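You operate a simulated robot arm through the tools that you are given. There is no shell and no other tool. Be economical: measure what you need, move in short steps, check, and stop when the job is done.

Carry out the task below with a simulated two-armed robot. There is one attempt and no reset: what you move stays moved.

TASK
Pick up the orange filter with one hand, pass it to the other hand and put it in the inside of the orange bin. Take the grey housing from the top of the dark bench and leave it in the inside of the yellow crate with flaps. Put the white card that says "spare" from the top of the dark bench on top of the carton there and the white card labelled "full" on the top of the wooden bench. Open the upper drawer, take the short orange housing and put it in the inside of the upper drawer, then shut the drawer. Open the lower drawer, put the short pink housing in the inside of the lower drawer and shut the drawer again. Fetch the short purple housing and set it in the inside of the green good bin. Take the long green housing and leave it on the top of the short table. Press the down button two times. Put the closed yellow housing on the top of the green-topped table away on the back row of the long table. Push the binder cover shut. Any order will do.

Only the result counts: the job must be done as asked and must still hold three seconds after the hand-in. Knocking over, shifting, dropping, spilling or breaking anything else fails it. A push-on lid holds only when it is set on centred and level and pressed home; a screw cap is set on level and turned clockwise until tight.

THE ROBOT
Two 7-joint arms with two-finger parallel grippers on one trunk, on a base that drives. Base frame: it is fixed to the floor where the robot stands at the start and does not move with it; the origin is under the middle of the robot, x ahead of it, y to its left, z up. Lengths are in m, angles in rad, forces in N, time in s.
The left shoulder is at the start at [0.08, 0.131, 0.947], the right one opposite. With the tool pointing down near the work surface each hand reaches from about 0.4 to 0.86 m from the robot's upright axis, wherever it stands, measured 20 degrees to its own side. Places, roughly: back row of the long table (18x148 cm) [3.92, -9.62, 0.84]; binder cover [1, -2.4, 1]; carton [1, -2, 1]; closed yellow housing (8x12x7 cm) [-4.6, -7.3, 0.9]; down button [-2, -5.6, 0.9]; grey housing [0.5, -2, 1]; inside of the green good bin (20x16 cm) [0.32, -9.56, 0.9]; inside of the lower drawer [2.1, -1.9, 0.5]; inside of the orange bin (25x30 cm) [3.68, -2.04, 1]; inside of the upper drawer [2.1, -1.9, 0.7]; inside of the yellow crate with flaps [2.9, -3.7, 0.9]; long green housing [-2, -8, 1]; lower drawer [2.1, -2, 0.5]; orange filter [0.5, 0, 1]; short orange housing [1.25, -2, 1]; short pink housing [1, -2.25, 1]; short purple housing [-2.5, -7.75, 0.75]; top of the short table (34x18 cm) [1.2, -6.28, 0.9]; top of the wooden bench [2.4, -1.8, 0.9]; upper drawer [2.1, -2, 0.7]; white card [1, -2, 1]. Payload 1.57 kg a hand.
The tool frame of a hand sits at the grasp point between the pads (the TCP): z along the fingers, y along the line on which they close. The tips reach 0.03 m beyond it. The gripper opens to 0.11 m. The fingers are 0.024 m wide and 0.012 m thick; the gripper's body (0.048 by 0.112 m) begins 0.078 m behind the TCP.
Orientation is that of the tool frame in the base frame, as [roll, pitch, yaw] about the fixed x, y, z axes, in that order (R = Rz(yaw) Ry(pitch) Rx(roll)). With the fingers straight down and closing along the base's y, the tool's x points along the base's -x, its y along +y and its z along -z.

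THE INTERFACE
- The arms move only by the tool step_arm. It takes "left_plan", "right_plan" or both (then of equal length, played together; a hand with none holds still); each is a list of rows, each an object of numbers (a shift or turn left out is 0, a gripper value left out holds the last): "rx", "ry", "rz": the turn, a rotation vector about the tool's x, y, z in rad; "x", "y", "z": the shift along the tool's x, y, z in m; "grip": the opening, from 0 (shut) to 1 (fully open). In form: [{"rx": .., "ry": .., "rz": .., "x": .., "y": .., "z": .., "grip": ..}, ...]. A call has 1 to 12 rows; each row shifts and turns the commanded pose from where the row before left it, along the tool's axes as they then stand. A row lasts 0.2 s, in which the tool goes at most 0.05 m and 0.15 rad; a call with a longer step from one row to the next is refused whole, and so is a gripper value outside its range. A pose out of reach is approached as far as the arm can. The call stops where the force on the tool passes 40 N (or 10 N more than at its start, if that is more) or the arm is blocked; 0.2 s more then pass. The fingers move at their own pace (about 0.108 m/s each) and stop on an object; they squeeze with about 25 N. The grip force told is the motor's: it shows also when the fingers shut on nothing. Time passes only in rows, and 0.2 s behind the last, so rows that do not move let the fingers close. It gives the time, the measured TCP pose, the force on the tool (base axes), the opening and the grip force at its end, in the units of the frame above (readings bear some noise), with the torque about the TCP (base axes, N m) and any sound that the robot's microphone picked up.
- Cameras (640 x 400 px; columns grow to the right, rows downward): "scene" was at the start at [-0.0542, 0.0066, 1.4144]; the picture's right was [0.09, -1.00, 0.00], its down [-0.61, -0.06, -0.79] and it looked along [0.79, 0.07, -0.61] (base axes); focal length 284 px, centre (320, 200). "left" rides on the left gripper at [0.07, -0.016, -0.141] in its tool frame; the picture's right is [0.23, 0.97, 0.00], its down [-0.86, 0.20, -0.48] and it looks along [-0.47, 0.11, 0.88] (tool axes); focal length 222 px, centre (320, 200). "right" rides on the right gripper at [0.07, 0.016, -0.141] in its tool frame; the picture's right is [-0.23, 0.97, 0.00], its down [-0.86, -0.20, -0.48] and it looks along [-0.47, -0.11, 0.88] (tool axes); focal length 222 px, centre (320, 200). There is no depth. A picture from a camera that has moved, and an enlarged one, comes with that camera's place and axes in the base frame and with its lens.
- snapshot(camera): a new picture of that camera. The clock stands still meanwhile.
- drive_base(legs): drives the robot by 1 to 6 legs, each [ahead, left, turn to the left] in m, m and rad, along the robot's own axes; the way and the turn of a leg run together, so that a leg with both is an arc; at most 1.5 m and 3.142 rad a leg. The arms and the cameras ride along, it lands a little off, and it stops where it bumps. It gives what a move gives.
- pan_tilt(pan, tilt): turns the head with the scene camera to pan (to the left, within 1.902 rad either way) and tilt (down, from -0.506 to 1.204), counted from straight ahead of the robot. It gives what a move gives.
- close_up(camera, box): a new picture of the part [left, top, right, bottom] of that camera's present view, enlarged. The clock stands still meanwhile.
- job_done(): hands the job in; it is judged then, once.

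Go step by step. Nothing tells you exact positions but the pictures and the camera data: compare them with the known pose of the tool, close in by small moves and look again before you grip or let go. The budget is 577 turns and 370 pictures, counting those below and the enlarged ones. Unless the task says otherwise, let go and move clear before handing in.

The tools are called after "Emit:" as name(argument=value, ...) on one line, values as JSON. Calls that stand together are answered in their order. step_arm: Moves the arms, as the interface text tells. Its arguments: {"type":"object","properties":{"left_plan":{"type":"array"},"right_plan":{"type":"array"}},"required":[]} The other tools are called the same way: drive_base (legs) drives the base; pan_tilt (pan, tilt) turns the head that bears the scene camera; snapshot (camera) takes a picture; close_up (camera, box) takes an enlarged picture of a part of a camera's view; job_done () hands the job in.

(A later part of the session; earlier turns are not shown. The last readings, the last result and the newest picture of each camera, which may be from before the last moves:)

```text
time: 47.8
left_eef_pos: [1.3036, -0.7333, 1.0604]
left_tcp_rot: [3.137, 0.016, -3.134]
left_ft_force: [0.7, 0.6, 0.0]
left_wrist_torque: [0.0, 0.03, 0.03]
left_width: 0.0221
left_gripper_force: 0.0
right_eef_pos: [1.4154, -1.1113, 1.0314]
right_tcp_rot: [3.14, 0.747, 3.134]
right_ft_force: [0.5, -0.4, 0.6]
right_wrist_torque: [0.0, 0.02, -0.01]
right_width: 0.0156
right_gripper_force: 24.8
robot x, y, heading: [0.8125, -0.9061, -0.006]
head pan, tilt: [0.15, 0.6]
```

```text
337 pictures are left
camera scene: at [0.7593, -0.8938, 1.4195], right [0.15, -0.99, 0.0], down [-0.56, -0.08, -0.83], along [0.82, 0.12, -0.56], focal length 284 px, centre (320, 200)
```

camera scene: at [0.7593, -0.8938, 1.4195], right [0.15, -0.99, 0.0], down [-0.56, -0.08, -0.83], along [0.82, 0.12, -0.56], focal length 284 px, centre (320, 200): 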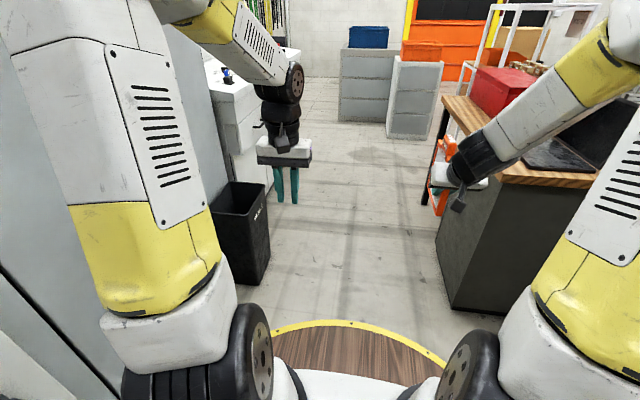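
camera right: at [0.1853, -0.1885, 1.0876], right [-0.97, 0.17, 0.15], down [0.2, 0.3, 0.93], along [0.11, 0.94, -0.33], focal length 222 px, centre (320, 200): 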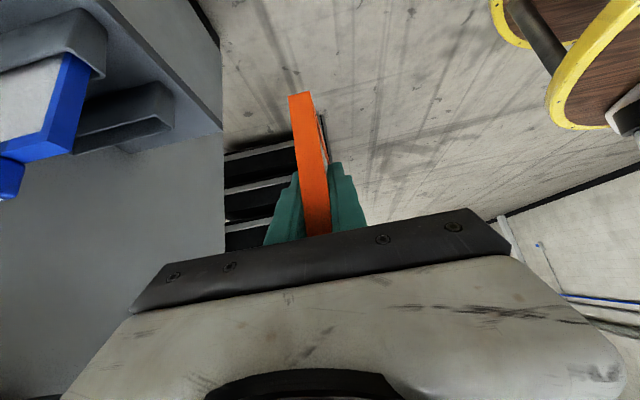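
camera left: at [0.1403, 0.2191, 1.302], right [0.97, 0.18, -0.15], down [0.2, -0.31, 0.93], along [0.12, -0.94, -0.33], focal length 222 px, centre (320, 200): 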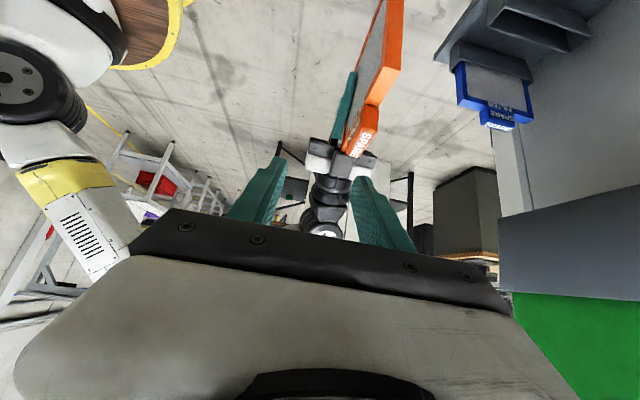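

The gap (y −0.4 to −1.48) is clear with me in the middle. I drive on to x≈2.7.

Emit:
drive_base(legs=[[1.3, -0.03, 0], [0.6, 0, 0]])

Emit:
pan_tilt(pan=-0.75, tilt=0.5)

Emit:
snapshot(camera="scene")

```text
time: 57.3
left_eef_pos: [3.1971, -0.761, 1.0611]
left_tcp_rot: [3.136, 0.016, -3.131]
left_ft_force: [-0.1, -0.9, 0.6]
left_wrist_torque: [0.0, -0.01, -0.01]
left_width: 0.0219
left_gripper_force: 0.1
right_eef_pos: [3.3101, -1.1387, 1.0315]
right_tcp_rot: [3.139, 0.746, 3.138]
right_ft_force: [0.5, 0.3, -0.6]
right_wrist_torque: [0.01, 0.04, 0.01]
right_width: 0.0154
right_gripper_force: 24.9
robot x, y, heading: [2.7043, -0.9306, 0.0]
head pan, tilt: [0.15, 0.6]
```

```text
time: 58.5
left_eef_pos: [3.1964, -0.7602, 1.0612]
left_tcp_rot: [3.135, 0.016, -3.132]
left_ft_force: [0.3, 0.0, -0.3]
left_wrist_torque: [-0.01, 0.02, 0.03]
left_width: 0.0218
left_gripper_force: 0.1
right_eef_pos: [3.3092, -1.1375, 1.0315]
right_tcp_rot: [3.138, 0.748, 3.138]
right_ft_force: [-0.1, -0.5, -0.3]
right_wrist_torque: [0.0, 0.04, -0.01]
right_width: 0.0154
right_gripper_force: 25.0
robot x, y, heading: [2.7092, -0.9287, 0.003]
head pan, tilt: [-0.75, 0.499]
```

```text
336 pictures are left
camera scene: at [2.6332, -0.996, 1.4285], right [-0.68, -0.73, 0.0], down [-0.35, 0.33, -0.88], along [0.64, -0.6, -0.48], focal length 284 px, centre (320, 200)
```

scene: 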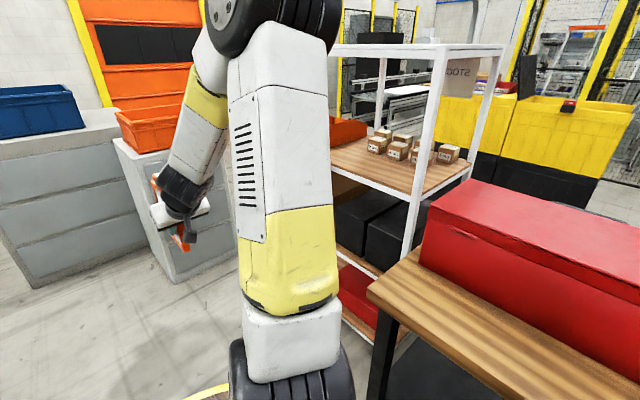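

The rack has a shelf at about z 1.0 with a board above; the orange bin is behind my arm. I move to (3.4, −0.75) and turn to face the rack.

Emit:
drive_base(legs=[[0.7, 0.2, 0], [0, 0, -1.571]])

Emit:
pan_tilt(pan=0, tilt=0.45)

Emit:
snapshot(camera="scene")

```text
time: 66.3
left_eef_pos: [3.5779, -1.2236, 1.0613]
left_tcp_rot: [3.134, 0.016, 1.579]
left_ft_force: [0.1, 0.3, 0.7]
left_wrist_torque: [0.01, 0.01, -0.01]
left_width: 0.0219
left_gripper_force: 0.2
right_eef_pos: [3.2008, -1.3344, 1.0318]
right_tcp_rot: [3.139, 0.747, 1.566]
right_ft_force: [-0.3, -0.5, 0.0]
right_wrist_torque: [0.02, 0.0, 0.0]
right_width: 0.0154
right_gripper_force: 25.1
robot x, y, heading: [3.4084, -0.7324, -1.571]
head pan, tilt: [-0.75, 0.499]
```

```text
time: 67.4
left_eef_pos: [3.578, -1.2215, 1.061]
left_tcp_rot: [3.135, 0.016, 1.579]
left_ft_force: [-0.6, -1.1, -0.9]
left_wrist_torque: [0.01, -0.02, -0.01]
left_width: 0.0222
left_gripper_force: 0.1
right_eef_pos: [3.2002, -1.3337, 1.0319]
right_tcp_rot: [3.137, 0.747, 1.565]
right_ft_force: [-0.1, 0.9, -0.2]
right_wrist_torque: [0.0, 0.02, 0.01]
right_width: 0.0156
right_gripper_force: 24.8
robot x, y, heading: [3.4073, -0.7343, -1.572]
head pan, tilt: [0.0, 0.45]
```

```text
335 pictures are left
camera scene: at [3.406, -0.6853, 1.433], right [-1.0, 0.0, 0.0], down [0.0, 0.44, -0.9], along [0.0, -0.9, -0.44], focal length 284 px, centre (320, 200)
```

scene: 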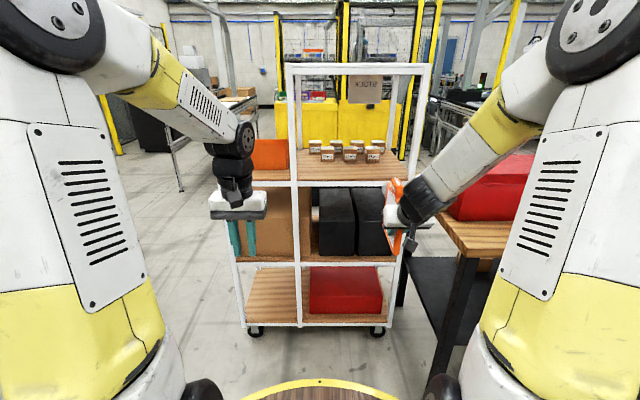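

The bin stands in the open east column, centre about (3.65, −2.04). I raise the right hand 0.2 m, then shift left and closer.

Emit:
step_arm(right_plan=[{"z": -0.036, "x": -0.034}, {"z": -0.036, "x": -0.034}, {"z": -0.036, "x": -0.034}, {"z": -0.036, "x": -0.034}, {}])

Emit:
drive_base(legs=[[0, 0.39, 0], [0.3, 0, 0]])

Emit:
pan_tilt(pan=0, tilt=0.6)

Emit:
snapshot(camera="scene")

Emit:
snapshot(camera="left")

```text
time: 68.6
left_eef_pos: [3.5797, -1.2214, 1.0601]
left_tcp_rot: [3.135, 0.016, 1.581]
left_ft_force: [1.4, -0.2, -0.3]
left_wrist_torque: [0.1, 0.08, -0.01]
left_width: 0.022
left_gripper_force: 0.1
right_eef_pos: [3.1768, -1.3357, 1.2271]
right_tcp_rot: [3.141, 0.739, 1.52]
right_ft_force: [11.7, -2.4, 2.3]
right_wrist_torque: [0.29, 0.81, -0.66]
right_width: 0.0155
right_gripper_force: 24.8
right hand out of reach, approached as far as the arm can: row 1
robot x, y, heading: [3.4069, -0.7295, -1.573]
head pan, tilt: [0.0, 0.45]
```

```text
time: 72.7
left_eef_pos: [3.9691, -1.5197, 1.062]
left_tcp_rot: [3.134, 0.017, 1.583]
left_ft_force: [-0.5, 0.2, -0.4]
left_wrist_torque: [0.03, -0.01, 0.0]
left_width: 0.0219
left_gripper_force: 0.0
right_eef_pos: [3.5904, -1.6382, 1.2302]
right_tcp_rot: [3.139, 0.748, 1.569]
right_ft_force: [0.7, -0.3, -0.2]
right_wrist_torque: [0.04, 0.02, 0.02]
right_width: 0.0156
right_gripper_force: 24.9
robot x, y, heading: [3.7959, -1.03, -1.568]
head pan, tilt: [0.0, 0.45]
```

```text
time: 73.4
left_eef_pos: [3.9694, -1.5197, 1.0599]
left_tcp_rot: [3.134, 0.016, 1.582]
left_ft_force: [0.4, -0.2, 0.1]
left_wrist_torque: [0.01, 0.02, 0.0]
left_width: 0.0218
left_gripper_force: 0.1
right_eef_pos: [3.592, -1.6371, 1.2311]
right_tcp_rot: [3.138, 0.747, 1.569]
right_ft_force: [0.5, 0.3, -1.2]
right_wrist_torque: [0.01, 0.02, 0.02]
right_width: 0.0155
right_gripper_force: 25.0
robot x, y, heading: [3.7973, -1.0304, -1.568]
head pan, tilt: [0.0, 0.6]
```

```text
334 pictures are left
camera scene: at [3.7956, -0.9817, 1.4195], right [-1.0, 0.0, 0.0], down [0.0, 0.56, -0.83], along [0.0, -0.83, -0.56], focal length 284 px, centre (320, 200)
```

scene: 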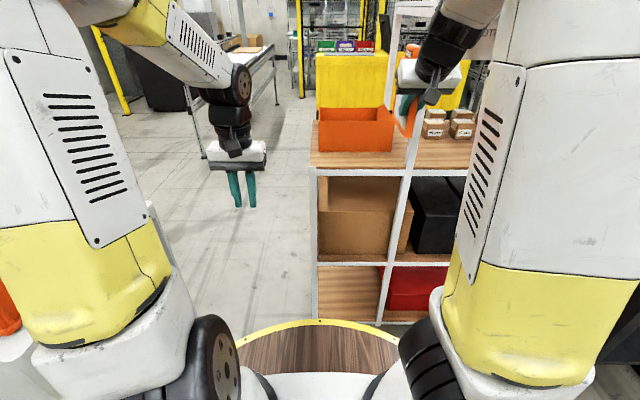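

```text
333 pictures are left
camera left: at [3.9513, -1.4482, 1.2018], right [0.97, 0.24, 0.0], down [0.21, -0.84, 0.49], along [0.12, -0.48, -0.87], focal length 222 px, centre (320, 200)
```

left: 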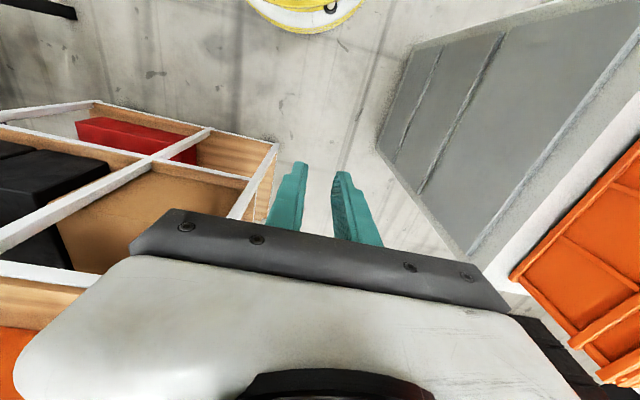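

Bin spans x≈3.53–3.80, rim z≈1.07, front wall y≈−2.0. I drive 0.22 m closer and view it with the right camera.

Emit:
drive_base(legs=[[0.22, 0.04, 0]])

Emit:
step_arm(right_plan=[{"y": 0.02}, {"y": 0.015}, {}])

Emit:
snapshot(camera="right")

Emit:
snapshot(camera="scene")

```text
time: 75.1
left_eef_pos: [4.0098, -1.7414, 1.0607]
left_tcp_rot: [3.134, 0.015, 1.581]
left_ft_force: [1.2, -0.9, 0.9]
left_wrist_torque: [-0.04, 0.0, 0.02]
left_width: 0.0219
left_gripper_force: 0.1
right_eef_pos: [3.6312, -1.8573, 1.2311]
right_tcp_rot: [3.138, 0.746, 1.568]
right_ft_force: [0.8, 0.0, -1.0]
right_wrist_torque: [0.05, 0.01, -0.01]
right_width: 0.0154
right_gripper_force: 24.9
robot x, y, heading: [3.8385, -1.2538, -1.571]
head pan, tilt: [0.0, 0.6]
```

```text
time: 75.9
left_eef_pos: [4.0091, -1.7415, 1.0609]
left_tcp_rot: [3.136, 0.017, 1.582]
left_ft_force: [-0.4, 0.6, 1.1]
left_wrist_torque: [-0.01, -0.03, 0.03]
left_width: 0.022
left_gripper_force: 0.1
right_eef_pos: [3.6645, -1.8579, 1.2316]
right_tcp_rot: [3.138, 0.747, 1.567]
right_ft_force: [0.4, 0.4, -0.6]
right_wrist_torque: [0.03, -0.05, -0.03]
right_width: 0.0156
right_gripper_force: 25.3
robot x, y, heading: [3.8378, -1.2499, -1.568]
head pan, tilt: [0.0, 0.6]
```

```text
332 pictures are left
camera right: at [3.6818, -1.7108, 1.2878], right [0.97, -0.17, 0.16], down [-0.2, -0.3, 0.93], along [-0.11, -0.94, -0.33], focal length 222 px, centre (320, 200)
```

right: 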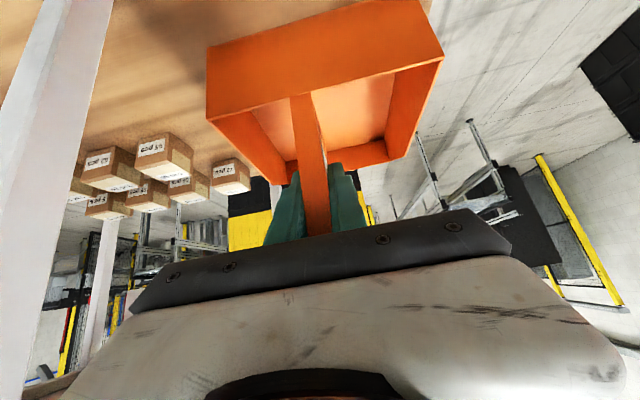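

```text
331 pictures are left
camera scene: at [3.8364, -1.202, 1.4194], right [-1.0, 0.0, 0.0], down [0.0, 0.57, -0.82], along [0.0, -0.82, -0.57], focal length 284 px, centre (320, 200)
```

scene: 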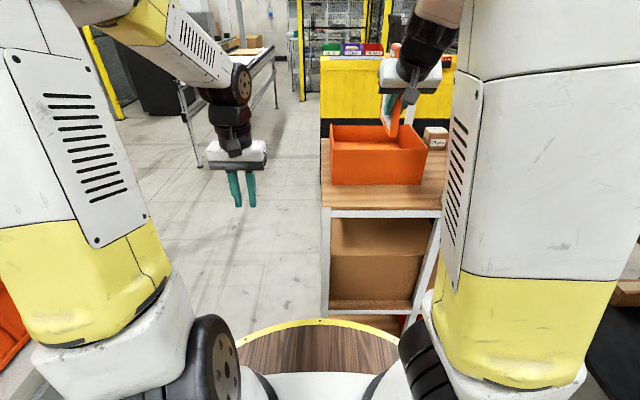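

Bin rim: x 3.53–3.80, y −1.925 to −2.16, z≈1.09. I move the filter forward 0.16 m over the bin, then lower it partly and check.

Emit:
step_arm(right_plan=[{"z": 0.027, "x": -0.029}, {"z": 0.027, "x": -0.029}, {"z": 0.027, "x": -0.029}, {"z": 0.027, "x": -0.029}, {"z": 0.022, "x": 0.02}, {"z": 0.022, "x": 0.02}, {"z": 0.022, "x": 0.02}, {}])

Emit:
snapshot(camera="right")

Emit:
snapshot(camera="scene")

```text
time: 77.7
left_eef_pos: [4.0093, -1.7416, 1.0613]
left_tcp_rot: [3.134, 0.016, 1.583]
left_ft_force: [-0.2, -1.0, -0.3]
left_wrist_torque: [-0.02, -0.01, -0.02]
left_width: 0.0219
left_gripper_force: 0.1
right_eef_pos: [3.6644, -2.0154, 1.1403]
right_tcp_rot: [3.138, 0.748, 1.568]
right_ft_force: [-0.9, -0.4, -1.9]
right_wrist_torque: [0.01, 0.04, -0.05]
right_width: 0.0153
right_gripper_force: 24.5
robot x, y, heading: [3.835, -1.2474, -1.569]
head pan, tilt: [0.0, 0.6]
```

```text
330 pictures are left
camera right: at [3.6817, -1.8694, 1.1967], right [0.97, -0.17, 0.16], down [-0.2, -0.3, 0.93], along [-0.11, -0.94, -0.33], focal length 222 px, centre (320, 200)
```

right: 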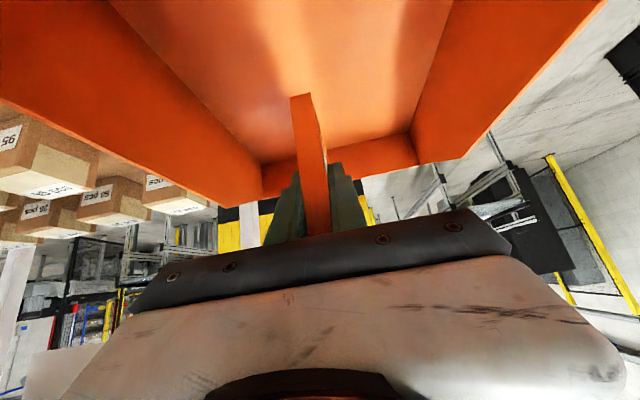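

```text
329 pictures are left
camera scene: at [3.8363, -1.202, 1.4194], right [-1.0, 0.0, 0.0], down [0.0, 0.57, -0.82], along [0.0, -0.82, -0.57], focal length 284 px, centre (320, 200)
```

scene: 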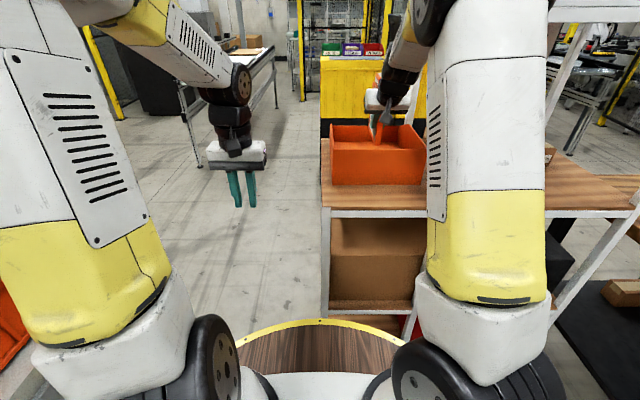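

Clear inside the bin. I lower 0.08 m.

Emit:
step_arm(right_plan=[{"z": 0.022, "x": 0.02}, {"z": 0.022, "x": 0.02}, {"z": 0.015, "x": 0.014}, {}])

Emit:
snapshot(camera="right")

Emit:
close_up(camera="scene", box=[310, 70, 450, 200])

```text
time: 78.7
left_eef_pos: [4.0092, -1.7404, 1.0617]
left_tcp_rot: [3.135, 0.017, 1.581]
left_ft_force: [-0.6, -0.3, -0.4]
left_wrist_torque: [-0.01, 0.02, 0.04]
left_width: 0.0221
left_gripper_force: 0.0
right_eef_pos: [3.665, -2.0179, 1.065]
right_tcp_rot: [3.138, 0.755, 1.566]
right_ft_force: [0.7, -4.2, 24.4]
right_wrist_torque: [0.1, -0.03, -0.13]
right_width: 0.0157
right_gripper_force: 25.1
robot x, y, heading: [3.8396, -1.2504, -1.567]
head pan, tilt: [0.0, 0.6]
```

```text
328 pictures are left
camera right: at [3.6816, -1.871, 1.1202], right [0.97, -0.17, 0.16], down [-0.2, -0.29, 0.93], along [-0.11, -0.94, -0.32], focal length 222 px, centre (320, 200)
```

right: 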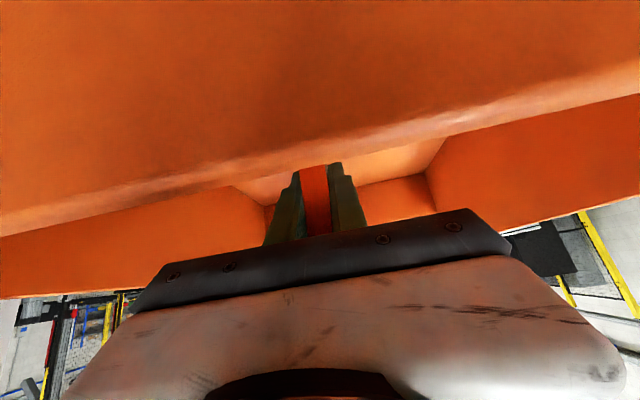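

```text
3.08 times, centred on (380, 135) of scene
camera zoom: at [3.8366, -1.2013, 1.4194], right [-1.0, 0.0, 0.0], down [0.0, 0.56, -0.83], along [0.0, -0.83, -0.56], focal length 875 px, centre (135, 400)
```

zoom: 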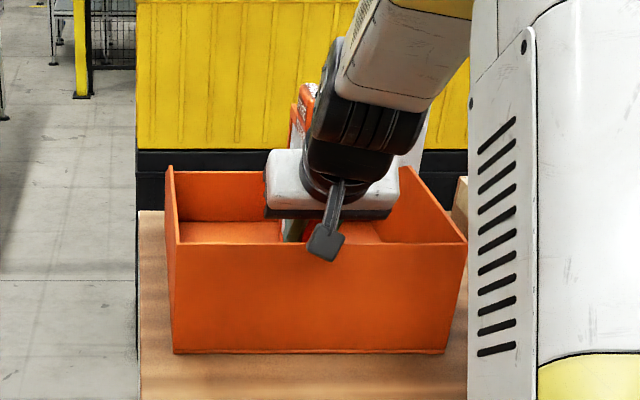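

There is about 24 N of contact — the filter stands on the bin floor. I ease up a hair, open and back out along the tool axis.

Emit:
step_arm(right_plan=[{"z": -0.005, "x": -0.005}, {"grip": 0.3}, {}, {"grip": 0.4}, {}, {"z": -0.03}, {"z": -0.04}, {"z": -0.04}, {"z": -0.04}])

Emit:
snapshot(camera="right")

Emit:
close_up(camera="scene", box=[310, 70, 450, 200])

```text
time: 80.7
left_eef_pos: [4.008, -1.7428, 1.06]
left_tcp_rot: [3.134, 0.015, 1.581]
left_ft_force: [0.3, -0.3, -0.6]
left_wrist_torque: [0.01, 0.01, 0.02]
left_width: 0.022
left_gripper_force: 0.1
right_eef_pos: [3.6662, -1.9159, 1.1768]
right_tcp_rot: [3.139, 0.745, 1.568]
right_ft_force: [-0.8, -0.3, -0.3]
right_wrist_torque: [0.02, 0.03, 0.0]
right_width: 0.0441
right_gripper_force: 0.0
robot x, y, heading: [3.8392, -1.2503, -1.572]
head pan, tilt: [0.0, 0.6]
```

```text
326 pictures are left
camera right: at [3.6829, -1.7689, 1.2345], right [0.97, -0.17, 0.16], down [-0.2, -0.3, 0.93], along [-0.11, -0.94, -0.33], focal length 222 px, centre (320, 200)
```

right: 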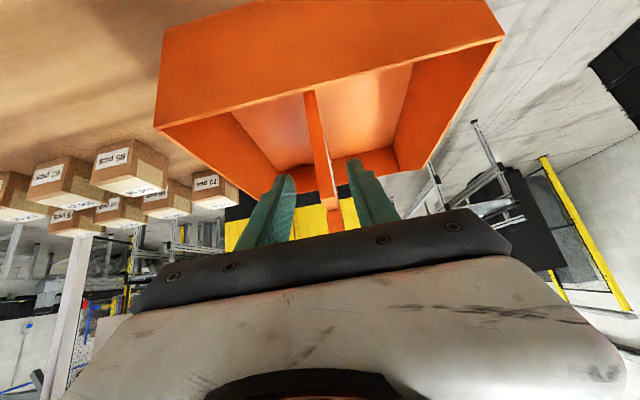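

```text
3.08 times, centred on (380, 135) of scene
camera zoom: at [3.8365, -1.2025, 1.4195], right [-1.0, 0.0, 0.0], down [0.0, 0.57, -0.82], along [0.0, -0.82, -0.57], focal length 875 px, centre (135, 400)
```

zoom: 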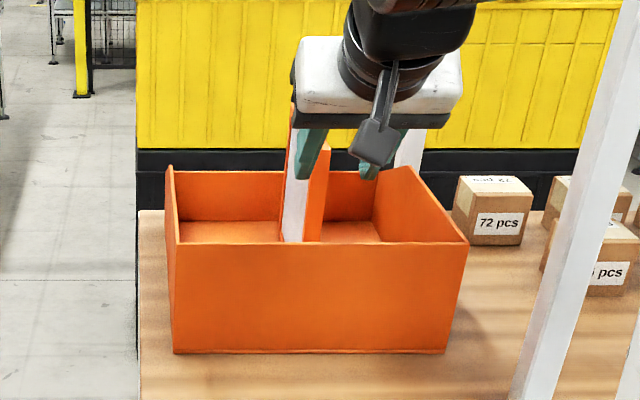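

The filter stands in the bin. I retreat the hand further and back the base off, then check it again.

Emit:
step_arm(right_plan=[{"z": -0.04}, {"z": -0.04}, {"z": -0.02}])

Emit:
drive_base(legs=[[-0.4, 0, 0]])

Emit:
snapshot(camera="scene")

```text
time: 81.5
left_eef_pos: [4.009, -1.7421, 1.0612]
left_tcp_rot: [3.134, 0.015, 1.581]
left_ft_force: [-0.2, -0.5, 0.1]
left_wrist_torque: [-0.01, 0.02, 0.02]
left_width: 0.022
left_gripper_force: 0.0
right_eef_pos: [3.6652, -1.8473, 1.2507]
right_tcp_rot: [3.139, 0.746, 1.565]
right_ft_force: [-0.4, -0.3, -0.3]
right_wrist_torque: [0.01, 0.03, 0.0]
right_width: 0.044
right_gripper_force: 0.0
robot x, y, heading: [3.8384, -1.2516, -1.572]
head pan, tilt: [0.0, 0.6]
```

```text
time: 84.0
left_eef_pos: [4.0084, -1.3419, 1.0613]
left_tcp_rot: [3.135, 0.016, 1.581]
left_ft_force: [-0.4, 0.5, -0.4]
left_wrist_torque: [-0.02, 0.01, 0.02]
left_width: 0.0221
left_gripper_force: 0.0
right_eef_pos: [3.6657, -1.4472, 1.252]
right_tcp_rot: [3.138, 0.748, 1.568]
right_ft_force: [0.5, -0.3, 0.4]
right_wrist_torque: [0.01, 0.01, 0.01]
right_width: 0.0438
right_gripper_force: 0.1
robot x, y, heading: [3.8369, -0.8513, -1.57]
head pan, tilt: [0.0, 0.6]
```

```text
324 pictures are left
camera scene: at [3.8357, -0.8013, 1.4194], right [-1.0, 0.0, 0.0], down [0.0, 0.57, -0.82], along [0.0, -0.82, -0.57], focal length 284 px, centre (320, 200)
```

scene: 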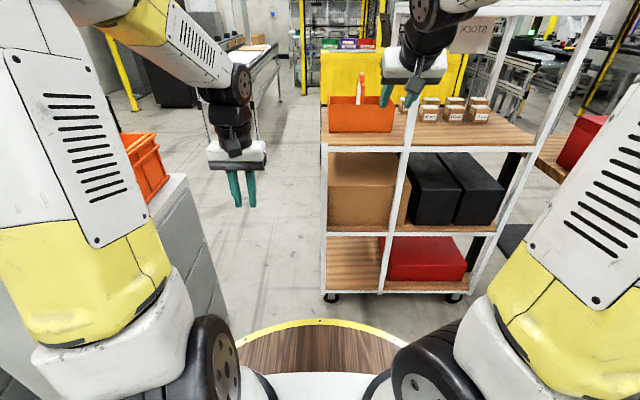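

Filter is upright in the bin. Next I go round west of the dark bench to its south side; I fold the right hand to its home pose, turn west and drive.

Emit:
step_arm(right_plan=[{"ry": 0.15}, {"ry": 0.15}, {"ry": 0.15}, {"ry": 0.15}, {"ry": 0.147}, {"z": 0.05}, {"z": 0.05}, {"z": 0.05, "grip": 0.2}, {}])

Emit:
drive_base(legs=[[0, 0, -1.571], [1.4, 0.09, 0], [1.5, 0, 0], [1.5, 0, 0], [0.2, 0, 0]])

Emit:
pan_tilt(pan=0.9, tilt=0.45)

Emit:
snapshot(camera="scene")

```text
time: 86.0
left_eef_pos: [4.0082, -1.3406, 1.061]
left_tcp_rot: [3.135, 0.016, 1.582]
left_ft_force: [-0.4, -0.9, 0.3]
left_wrist_torque: [-0.02, 0.02, -0.02]
left_width: 0.0219
left_gripper_force: 0.1
right_eef_pos: [3.6651, -1.4472, 1.1009]
right_tcp_rot: [3.14, 0.001, 1.568]
right_ft_force: [0.1, -0.3, 0.7]
right_wrist_torque: [0.02, -0.03, 0.0]
right_width: 0.022
right_gripper_force: 0.0
robot x, y, heading: [3.8339, -0.8554, -1.569]
head pan, tilt: [0.0, 0.6]
```

```text
time: 112.1
left_eef_pos: [-1.2443, -0.9893, 1.0599]
left_tcp_rot: [3.135, 0.016, -0.015]
left_ft_force: [-0.7, 0.5, 0.5]
left_wrist_torque: [0.02, 0.02, 0.01]
left_width: 0.022
left_gripper_force: 0.0
right_eef_pos: [-1.3415, -0.6441, 1.1013]
right_tcp_rot: [3.139, 0.0, -0.027]
right_ft_force: [0.8, 0.9, 0.7]
right_wrist_torque: [0.03, 0.03, 0.01]
right_width: 0.0218
right_gripper_force: 0.1
robot x, y, heading: [-0.7506, -0.8262, 3.119]
head pan, tilt: [0.0, 0.6]
```

```text
time: 113.3
left_eef_pos: [-1.2447, -0.9896, 1.0601]
left_tcp_rot: [3.134, 0.015, -0.017]
left_ft_force: [-0.3, 0.4, -0.2]
left_wrist_torque: [0.0, -0.01, 0.01]
left_width: 0.0218
left_gripper_force: 0.1
right_eef_pos: [-1.342, -0.6429, 1.1018]
right_tcp_rot: [3.14, 0.001, -0.027]
right_ft_force: [0.2, 1.2, -0.9]
right_wrist_torque: [0.0, 0.01, -0.04]
right_width: 0.0219
right_gripper_force: 0.0
robot x, y, heading: [-0.7475, -0.8317, 3.119]
head pan, tilt: [0.901, 0.45]
```

```text
323 pictures are left
camera scene: at [-0.6704, -0.9058, 1.433], right [-0.77, 0.64, 0.0], down [0.28, 0.33, -0.9], along [-0.58, -0.69, -0.44], focal length 284 px, centre (320, 200)
```

scene: 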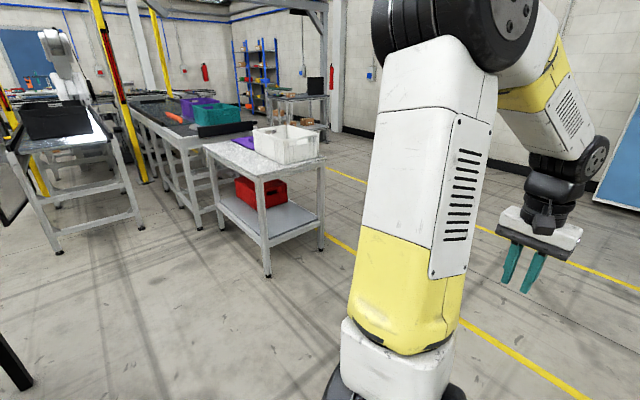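

Emit:
pan_tilt(pan=1.75, tilt=0.45)

Emit:
snapshot(camera="scene")

```text
time: 114.5
left_eef_pos: [-1.2453, -0.9898, 1.0603]
left_tcp_rot: [3.134, 0.016, -0.015]
left_ft_force: [0.9, 0.6, 0.1]
left_wrist_torque: [-0.01, 0.0, 0.03]
left_width: 0.0218
left_gripper_force: 0.2
right_eef_pos: [-1.3419, -0.644, 1.1029]
right_tcp_rot: [3.14, 0.0, -0.029]
right_ft_force: [0.1, -0.5, -0.5]
right_wrist_torque: [0.01, 0.0, -0.01]
right_width: 0.0219
right_gripper_force: 0.0
robot x, y, heading: [-0.7535, -0.8312, 3.115]
head pan, tilt: [1.751, 0.45]
```

```text
322 pictures are left
camera scene: at [-0.5974, -0.9261, 1.433], right [-0.99, -0.15, 0.0], down [-0.07, 0.43, -0.9], along [0.14, -0.89, -0.44], focal length 284 px, centre (320, 200)
```

scene: 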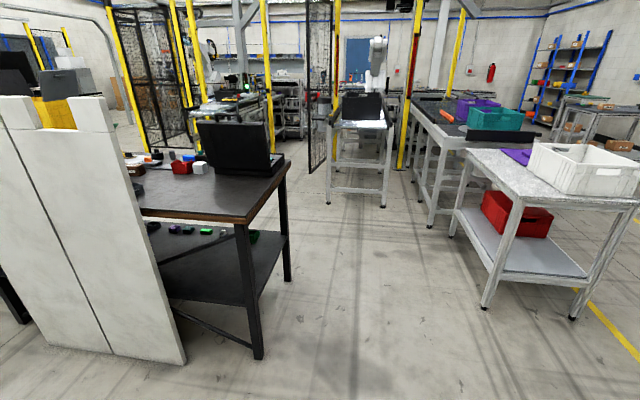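

Passage south is free between the bench's west end and the side table. I turn south, drive to y≈−3.05 and turn east to survey.

Emit:
drive_base(legs=[[0, 0, 1.597], [1.3, 0, 0], [0.9, 0, 0], [0, 0, 1.571]])

Emit:
pan_tilt(pan=0.4, tilt=0.35)

Emit:
snapshot(camera="scene")

```text
time: 133.0
left_eef_pos: [-0.2178, -2.8335, 1.061]
left_tcp_rot: [3.135, 0.016, -3.119]
left_ft_force: [-0.8, -0.4, -0.5]
left_wrist_torque: [0.03, 0.0, 0.01]
left_width: 0.0219
left_gripper_force: 0.0
right_eef_pos: [-0.1079, -3.1756, 1.1011]
right_tcp_rot: [3.14, -0.001, -3.131]
right_ft_force: [0.3, 0.0, 0.1]
right_wrist_torque: [0.0, 0.01, -0.01]
right_width: 0.0218
right_gripper_force: 0.0
robot x, y, heading: [-0.7063, -3.0123, 0.015]
head pan, tilt: [1.751, 0.45]
```

```text
time: 134.5
left_eef_pos: [-0.2183, -2.8336, 1.0609]
left_tcp_rot: [3.135, 0.015, -3.119]
left_ft_force: [-1.1, 0.0, -0.4]
left_wrist_torque: [0.0, -0.04, -0.01]
left_width: 0.0221
left_gripper_force: 0.0
right_eef_pos: [-0.1077, -3.1754, 1.1014]
right_tcp_rot: [3.139, 0.0, -3.131]
right_ft_force: [-0.1, 0.0, 0.8]
right_wrist_torque: [-0.04, 0.01, -0.01]
right_width: 0.0219
right_gripper_force: 0.0
robot x, y, heading: [-0.7059, -3.0098, 0.014]
head pan, tilt: [0.4, 0.351]
```

```text
321 pictures are left
camera scene: at [-0.7604, -2.9772, 1.4422], right [0.4, -0.92, 0.0], down [-0.31, -0.14, -0.94], along [0.86, 0.38, -0.34], focal length 284 px, centre (320, 200)
```

scene: 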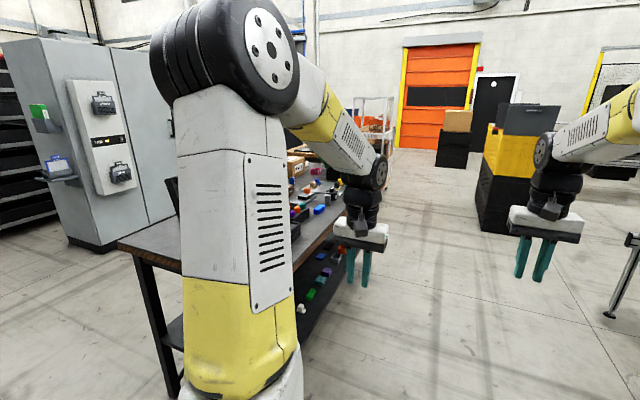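

I drive along the bench to x≈0.75 and face it.

Emit:
drive_base(legs=[[1.45, -0.2, 0], [0, 0, 1.556]])

Emit:
pan_tilt(pan=0, tilt=0.5)

Emit:
snapshot(camera="scene")

```text
time: 145.6
left_eef_pos: [0.5794, -2.7, 1.0598]
left_tcp_rot: [3.135, 0.016, -1.554]
left_ft_force: [0.0, 0.0, -0.4]
left_wrist_torque: [0.0, -0.02, -0.01]
left_width: 0.0221
left_gripper_force: 0.1
right_eef_pos: [0.9227, -2.5911, 1.1009]
right_tcp_rot: [3.14, 0.001, -1.567]
right_ft_force: [0.8, -0.2, -0.6]
right_wrist_torque: [0.0, 0.03, 0.02]
right_width: 0.0219
right_gripper_force: 0.0
robot x, y, heading: [0.7544, -3.1906, 1.581]
head pan, tilt: [0.4, 0.351]
```

```text
time: 146.5
left_eef_pos: [0.5797, -2.7004, 1.0606]
left_tcp_rot: [3.135, 0.016, -1.552]
left_ft_force: [0.2, 0.7, -0.1]
left_wrist_torque: [0.0, 0.02, 0.0]
left_width: 0.0221
left_gripper_force: 0.1
right_eef_pos: [0.9209, -2.5905, 1.1024]
right_tcp_rot: [3.141, -0.001, -1.565]
right_ft_force: [0.2, -0.1, -0.5]
right_wrist_torque: [-0.01, -0.02, -0.01]
right_width: 0.0218
right_gripper_force: 0.0
robot x, y, heading: [0.7555, -3.1901, 1.575]
head pan, tilt: [0.0, 0.499]
```

```text
320 pictures are left
camera scene: at [0.7547, -3.2378, 1.4286], right [1.0, 0.01, 0.0], down [0.0, -0.48, -0.88], along [-0.01, 0.88, -0.48], focal length 284 px, centre (320, 200)
```

scene: 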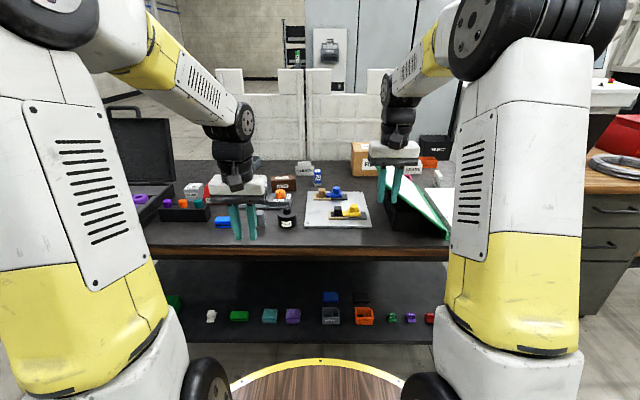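

Emit:
close_up(camera="scene", box=[100, 120, 320, 260])

Emit:
close_up(camera="scene", box=[270, 130, 460, 250])

```text
2.86 times, centred on (210, 190) of scene
camera zoom: at [0.7547, -3.2378, 1.4286], right [1.0, 0.01, 0.0], down [0.0, -0.48, -0.88], along [-0.01, 0.88, -0.48], focal length 812 px, centre (634, 229)
```

zoom: 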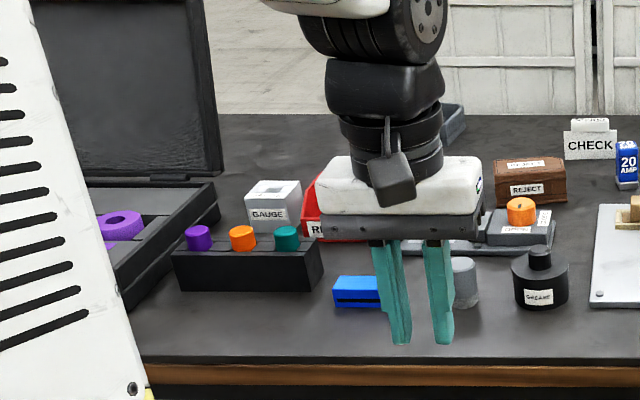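

```text
3.33 times, centred on (365, 190) of scene
camera zoom: at [0.7547, -3.2378, 1.4286], right [1.0, 0.01, 0.0], down [0.0, -0.48, -0.88], along [-0.01, 0.88, -0.48], focal length 948 px, centre (170, 233)
```

zoom: 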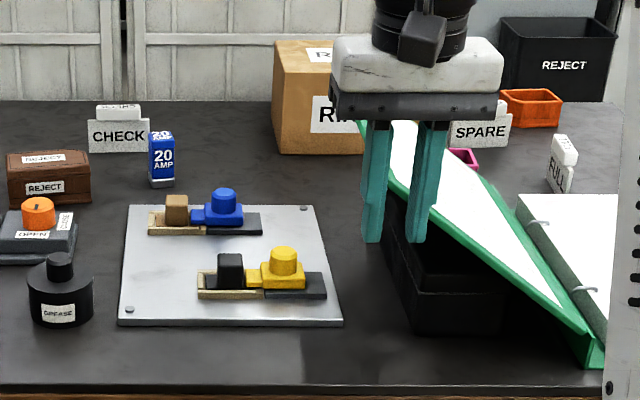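

I see the bench items: carton, SPARE and FULL cards, an orange housing at the back, a bit of pink, and an open green binder at right. I shift right to look at that part between the arms.

Emit:
drive_base(legs=[[-0.15, -0.4, 0]])

Emit:
snapshot(camera="scene")

Emit:
close_up(camera="scene", box=[230, 120, 410, 250])

```text
time: 149.1
left_eef_pos: [0.9816, -2.8453, 1.0609]
left_tcp_rot: [3.133, 0.017, -1.553]
left_ft_force: [-1.0, 0.5, 0.3]
left_wrist_torque: [-0.01, 0.01, 0.03]
left_width: 0.0221
left_gripper_force: 0.0
right_eef_pos: [1.324, -2.738, 1.1024]
right_tcp_rot: [3.139, 0.0, -1.566]
right_ft_force: [-0.5, -0.8, 0.4]
right_wrist_torque: [-0.02, 0.02, -0.01]
right_width: 0.0219
right_gripper_force: 0.0
robot x, y, heading: [1.1544, -3.3306, 1.576]
head pan, tilt: [0.0, 0.499]
```

```text
317 pictures are left
camera scene: at [1.1566, -3.3847, 1.4285], right [1.0, 0.01, 0.0], down [0.0, -0.48, -0.88], along [-0.01, 0.88, -0.48], focal length 284 px, centre (320, 200)
```

scene: 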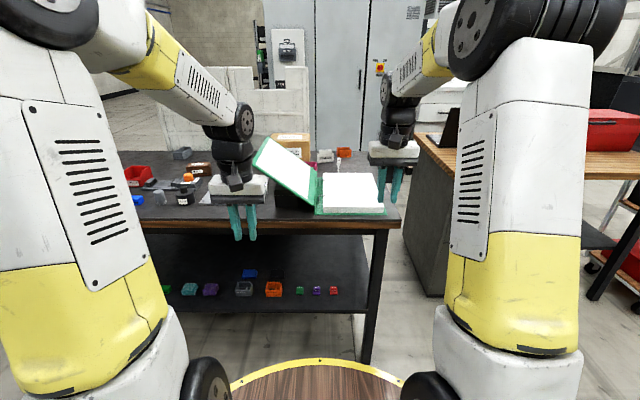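

```text
3.08 times, centred on (320, 185) of scene
camera zoom: at [1.1566, -3.3847, 1.4285], right [1.0, 0.01, 0.0], down [0.0, -0.48, -0.88], along [-0.01, 0.88, -0.48], focal length 875 px, centre (320, 246)
```

zoom: 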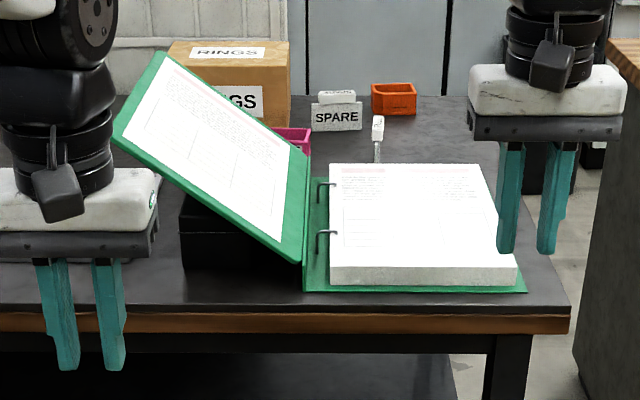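

The binder's spine is at x≈1.13; its cover leans left at ~40° on a black box with its free edge at about (0.92, z 1.08), y −2.51…−2.2. I'll point the closed left fingers forward, slip them under the free edge and swing it over.

Emit:
step_arm(left_plan=[{"x": -0.05, "grip": 0}, {"x": -0.05}, {"ry": -0.15}, {"ry": -0.15}, {"ry": -0.15}, {"ry": -0.15}, {"ry": -0.15}, {"ry": -0.15}, {"ry": -0.15}, {"ry": -0.15}, {"ry": -0.15}, {}])

Emit:
snapshot(camera="left")

Emit:
snapshot(camera="scene")

```text
time: 151.7
left_eef_pos: [0.9701, -2.7417, 1.0584]
left_tcp_rot: [3.02, 1.222, -1.64]
left_ft_force: [-0.4, -0.3, -0.1]
left_wrist_torque: [0.01, -0.02, 0.02]
left_width: 0.0001
left_gripper_force: 21.5
left hand out of reach, approached as far as the arm can: row 7, 8, 11
right_eef_pos: [1.3244, -2.7368, 1.1015]
right_tcp_rot: [3.14, 0.0, -1.567]
right_ft_force: [-0.1, -0.7, 0.7]
right_wrist_torque: [0.0, 0.02, -0.02]
right_width: 0.022
right_gripper_force: 0.0
robot x, y, heading: [1.1597, -3.3335, 1.577]
head pan, tilt: [0.0, 0.499]
```

```text
315 pictures are left
camera left: at [0.9923, -2.8975, 1.0408], right [-0.98, -0.12, -0.17], down [-0.15, -0.17, 0.97], along [-0.15, 0.98, 0.14], focal length 222 px, centre (320, 200)
```

left: 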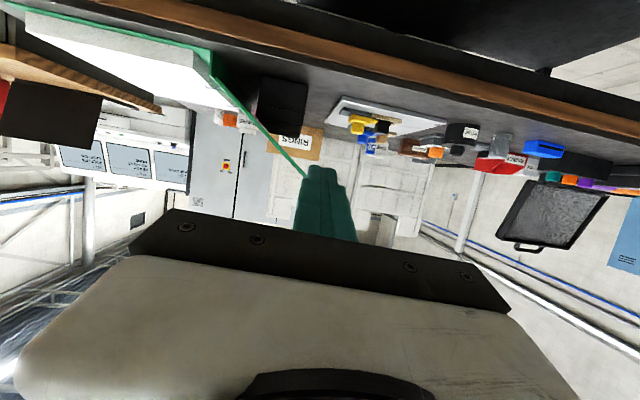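

```text
314 pictures are left
camera scene: at [1.1567, -3.3847, 1.4285], right [1.0, 0.01, 0.0], down [0.0, -0.48, -0.88], along [-0.01, 0.88, -0.48], focal length 284 px, centre (320, 200)
```

scene: 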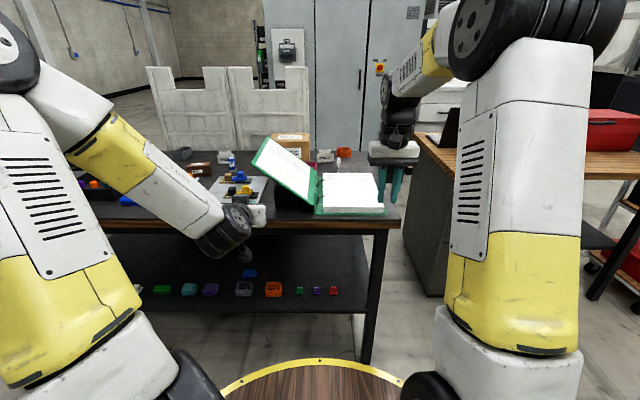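

The cover's free edge is at (0.966, z 1.062), hinge at (1.132, 0.93). I drive 0.15 m closer, then lower and slide the fingers under the edge.

Emit:
drive_base(legs=[[0.15, 0, 0]])

Emit:
step_arm(left_plan=[{"x": 0.041, "y": 0.013, "z": 0.0155}, {}, {}])

Emit:
snapshot(camera="left")

```text
time: 153.1
left_eef_pos: [0.9681, -2.5927, 1.0581]
left_tcp_rot: [3.021, 1.219, -1.638]
left_ft_force: [0.0, -0.5, -0.8]
left_wrist_torque: [0.03, -0.03, 0.0]
left_width: 0.0001
left_gripper_force: 21.3
right_eef_pos: [1.3235, -2.5863, 1.1015]
right_tcp_rot: [3.141, 0.0, -1.566]
right_ft_force: [0.5, 0.2, 0.2]
right_wrist_torque: [0.04, -0.01, 0.02]
right_width: 0.0219
right_gripper_force: 0.0
robot x, y, heading: [1.1573, -3.1842, 1.58]
head pan, tilt: [0.0, 0.499]
```

```text
time: 153.8
left_eef_pos: [0.9522, -2.5899, 1.0154]
left_tcp_rot: [3.02, 1.221, -1.64]
left_ft_force: [0.6, 0.2, 0.1]
left_wrist_torque: [0.01, -0.02, -0.03]
left_width: 0.0
left_gripper_force: 21.7
right_eef_pos: [1.3229, -2.5869, 1.1007]
right_tcp_rot: [3.139, 0.001, -1.564]
right_ft_force: [0.3, -0.1, 0.2]
right_wrist_torque: [0.02, -0.03, 0.03]
right_width: 0.022
right_gripper_force: 0.0
robot x, y, heading: [1.1554, -3.1808, 1.579]
head pan, tilt: [0.0, 0.499]
```

```text
313 pictures are left
camera left: at [0.9751, -2.7449, 0.9983], right [-0.98, -0.12, -0.17], down [-0.15, -0.17, 0.97], along [-0.15, 0.98, 0.14], focal length 222 px, centre (320, 200)
```

left: 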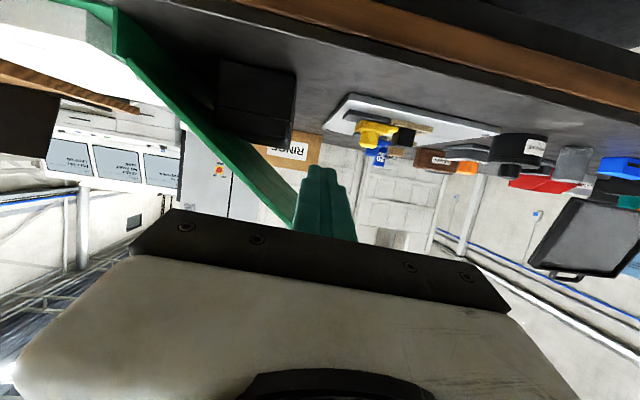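

The fingers are on the underside of the cover's free edge, clear of the box. I advance beneath it.

Emit:
step_arm(left_plan=[{"x": -0.016, "y": -0.002, "z": 0.044}, {"x": -0.016, "y": -0.002, "z": 0.044}, {"x": -0.016, "y": -0.002, "z": 0.044}, {}])

Emit:
snapshot(camera="left")

Emit:
close_up(camera="scene", box=[220, 100, 420, 260])

```text
time: 154.7
left_eef_pos: [0.9521, -2.4629, 1.014]
left_tcp_rot: [3.021, 1.219, -1.637]
left_ft_force: [-2.8, -31.4, 9.3]
left_wrist_torque: [1.6, -0.21, 0.09]
left_width: 0.0
left_gripper_force: 21.4
right_eef_pos: [1.321, -2.5883, 1.1016]
right_tcp_rot: [3.139, -0.001, -1.564]
right_ft_force: [-0.6, -0.6, -0.2]
right_wrist_torque: [-0.03, 0.0, -0.01]
right_width: 0.022
right_gripper_force: 0.0
robot x, y, heading: [1.1521, -3.1837, 1.579]
head pan, tilt: [0.0, 0.499]
stopped in row 4 (left hand): the force on the tool passed its limit at 114 N (the readings are from after the stop); the commanded pose is now the measured one
```

```text
312 pictures are left
camera left: at [0.9749, -2.6176, 0.9986], right [-0.98, -0.12, -0.17], down [-0.15, -0.16, 0.97], along [-0.15, 0.98, 0.14], focal length 222 px, centre (320, 200)
```

left: 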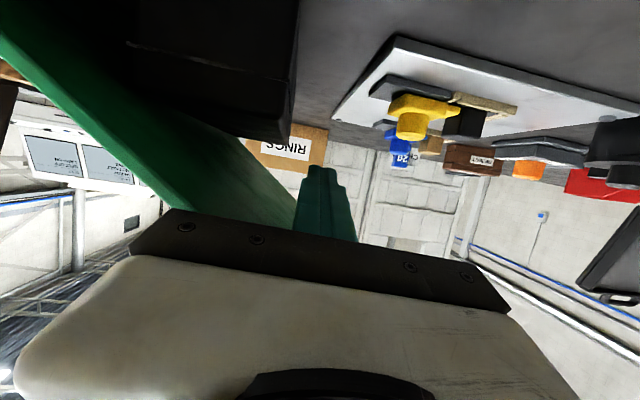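

```text
2.50 times, centred on (320, 180) of scene
camera zoom: at [1.1553, -3.2368, 1.4285], right [1.0, 0.01, 0.0], down [0.01, -0.48, -0.88], along [-0.01, 0.88, -0.48], focal length 711 px, centre (320, 250)
```

zoom: 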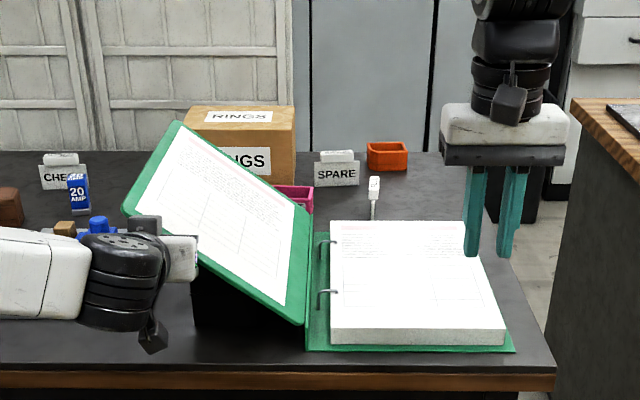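

The hand body just nudged the cover's near edge; fingers are already under it. I ease back 12 mm, move the right hand aside, and swing the cover up along its arc.

Emit:
step_arm(right_plan=[{"y": -0.05}, {"y": -0.05}, {"y": -0.05}, {"y": -0.05}, {"y": -0.03}])

Emit:
step_arm(left_plan=[{"x": 0.0041, "z": -0.0113}, {"x": -0.0341, "y": -0.02, "z": -0.0133}, {"x": -0.0293, "y": -0.027, "z": -0.0119}, {"x": -0.0233, "y": -0.0331, "z": -0.0101}, {}])

Emit:
close_up(camera="scene", box=[220, 100, 420, 260])

```text
time: 155.1
left_eef_pos: [0.9517, -2.4628, 1.0155]
left_tcp_rot: [3.022, 1.218, -1.636]
left_ft_force: [-2.3, -21.5, 8.7]
left_wrist_torque: [0.98, -0.05, 0.06]
left_width: 0.0001
left_gripper_force: 21.3
right_eef_pos: [1.3656, -2.5877, 1.1014]
right_tcp_rot: [3.14, -0.002, -1.564]
right_ft_force: [-0.5, 0.0, 0.1]
right_wrist_torque: [-0.01, -0.03, -0.04]
right_width: 0.0218
right_gripper_force: 0.1
robot x, y, heading: [1.1574, -3.1875, 1.581]
head pan, tilt: [0.0, 0.499]
stopped in row 2 (left hand): the force on the tool passed its limit at 44 N (the readings are from after the stop); the commanded pose is now the measured one
```

```text
time: 156.3
left_eef_pos: [1.0375, -2.4714, 1.1055]
left_tcp_rot: [3.023, 1.216, -1.636]
left_ft_force: [-0.2, 0.1, -0.1]
left_wrist_torque: [0.02, 0.02, -0.03]
left_width: 0.0
left_gripper_force: 21.5
right_eef_pos: [1.3663, -2.5855, 1.1016]
right_tcp_rot: [3.14, -0.001, -1.564]
right_ft_force: [-0.1, 0.6, -0.3]
right_wrist_torque: [0.0, 0.01, 0.0]
right_width: 0.0221
right_gripper_force: 0.1
robot x, y, heading: [1.1542, -3.1851, 1.58]
head pan, tilt: [0.0, 0.499]
```

```text
2.50 times, centred on (320, 180) of scene
camera zoom: at [1.1554, -3.2347, 1.4285], right [1.0, 0.01, 0.0], down [0.0, -0.48, -0.88], along [-0.01, 0.88, -0.48], focal length 711 px, centre (320, 250)
```

zoom: 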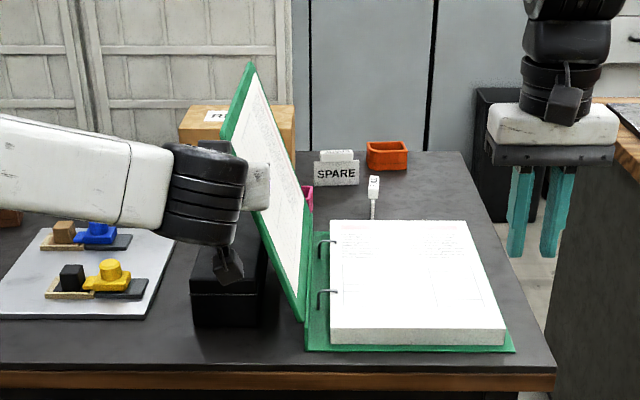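

The cover is swinging up. I move the right hand further aside and continue over the top.

Emit:
step_arm(right_plan=[{"y": -0.05}, {"y": -0.05}, {"y": -0.05}])

Emit:
step_arm(left_plan=[{"x": -0.0161, "y": -0.0376, "z": -0.0077}, {"x": -0.0084, "y": -0.0405, "z": -0.005}, {"x": -0.0003, "y": -0.0416, "z": -0.0022}, {"x": 0.0078, "y": -0.0408, "z": 0.0009}, {}])

Emit:
close_up(camera="scene", box=[220, 100, 420, 260])

```text
time: 157.1
left_eef_pos: [1.0353, -2.4719, 1.1046]
left_tcp_rot: [3.023, 1.216, -1.635]
left_ft_force: [-0.4, -0.4, -0.2]
left_wrist_torque: [0.03, 0.02, -0.04]
left_width: 0.0
left_gripper_force: 21.1
right_eef_pos: [1.5181, -2.5846, 1.1009]
right_tcp_rot: [3.139, -0.001, -1.565]
right_ft_force: [1.4, 0.0, 0.9]
right_wrist_torque: [-0.04, 0.01, -0.02]
right_width: 0.0219
right_gripper_force: 0.0
robot x, y, heading: [1.1572, -3.184, 1.58]
head pan, tilt: [0.0, 0.499]
```

```text
time: 158.3
left_eef_pos: [1.1981, -2.4703, 1.1181]
left_tcp_rot: [3.021, 1.217, -1.635]
left_ft_force: [0.0, 0.3, 0.1]
left_wrist_torque: [0.01, 0.0, 0.03]
left_width: 0.0
left_gripper_force: 21.7
right_eef_pos: [1.518, -2.5843, 1.1008]
right_tcp_rot: [3.14, 0.001, -1.565]
right_ft_force: [0.3, 0.0, -0.1]
right_wrist_torque: [-0.04, -0.02, -0.01]
right_width: 0.0222
right_gripper_force: 0.0
robot x, y, heading: [1.1555, -3.1822, 1.582]
head pan, tilt: [0.0, 0.499]
```

```text
2.50 times, centred on (320, 180) of scene
camera zoom: at [1.1555, -3.2347, 1.4285], right [1.0, 0.01, 0.0], down [0.0, -0.48, -0.88], along [-0.01, 0.88, -0.48], focal length 711 px, centre (320, 250)
```

zoom: 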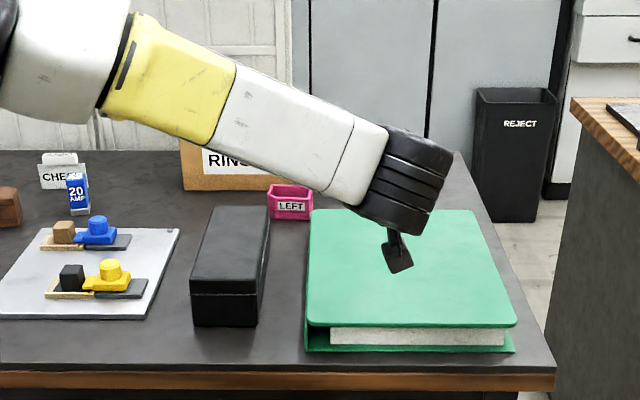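

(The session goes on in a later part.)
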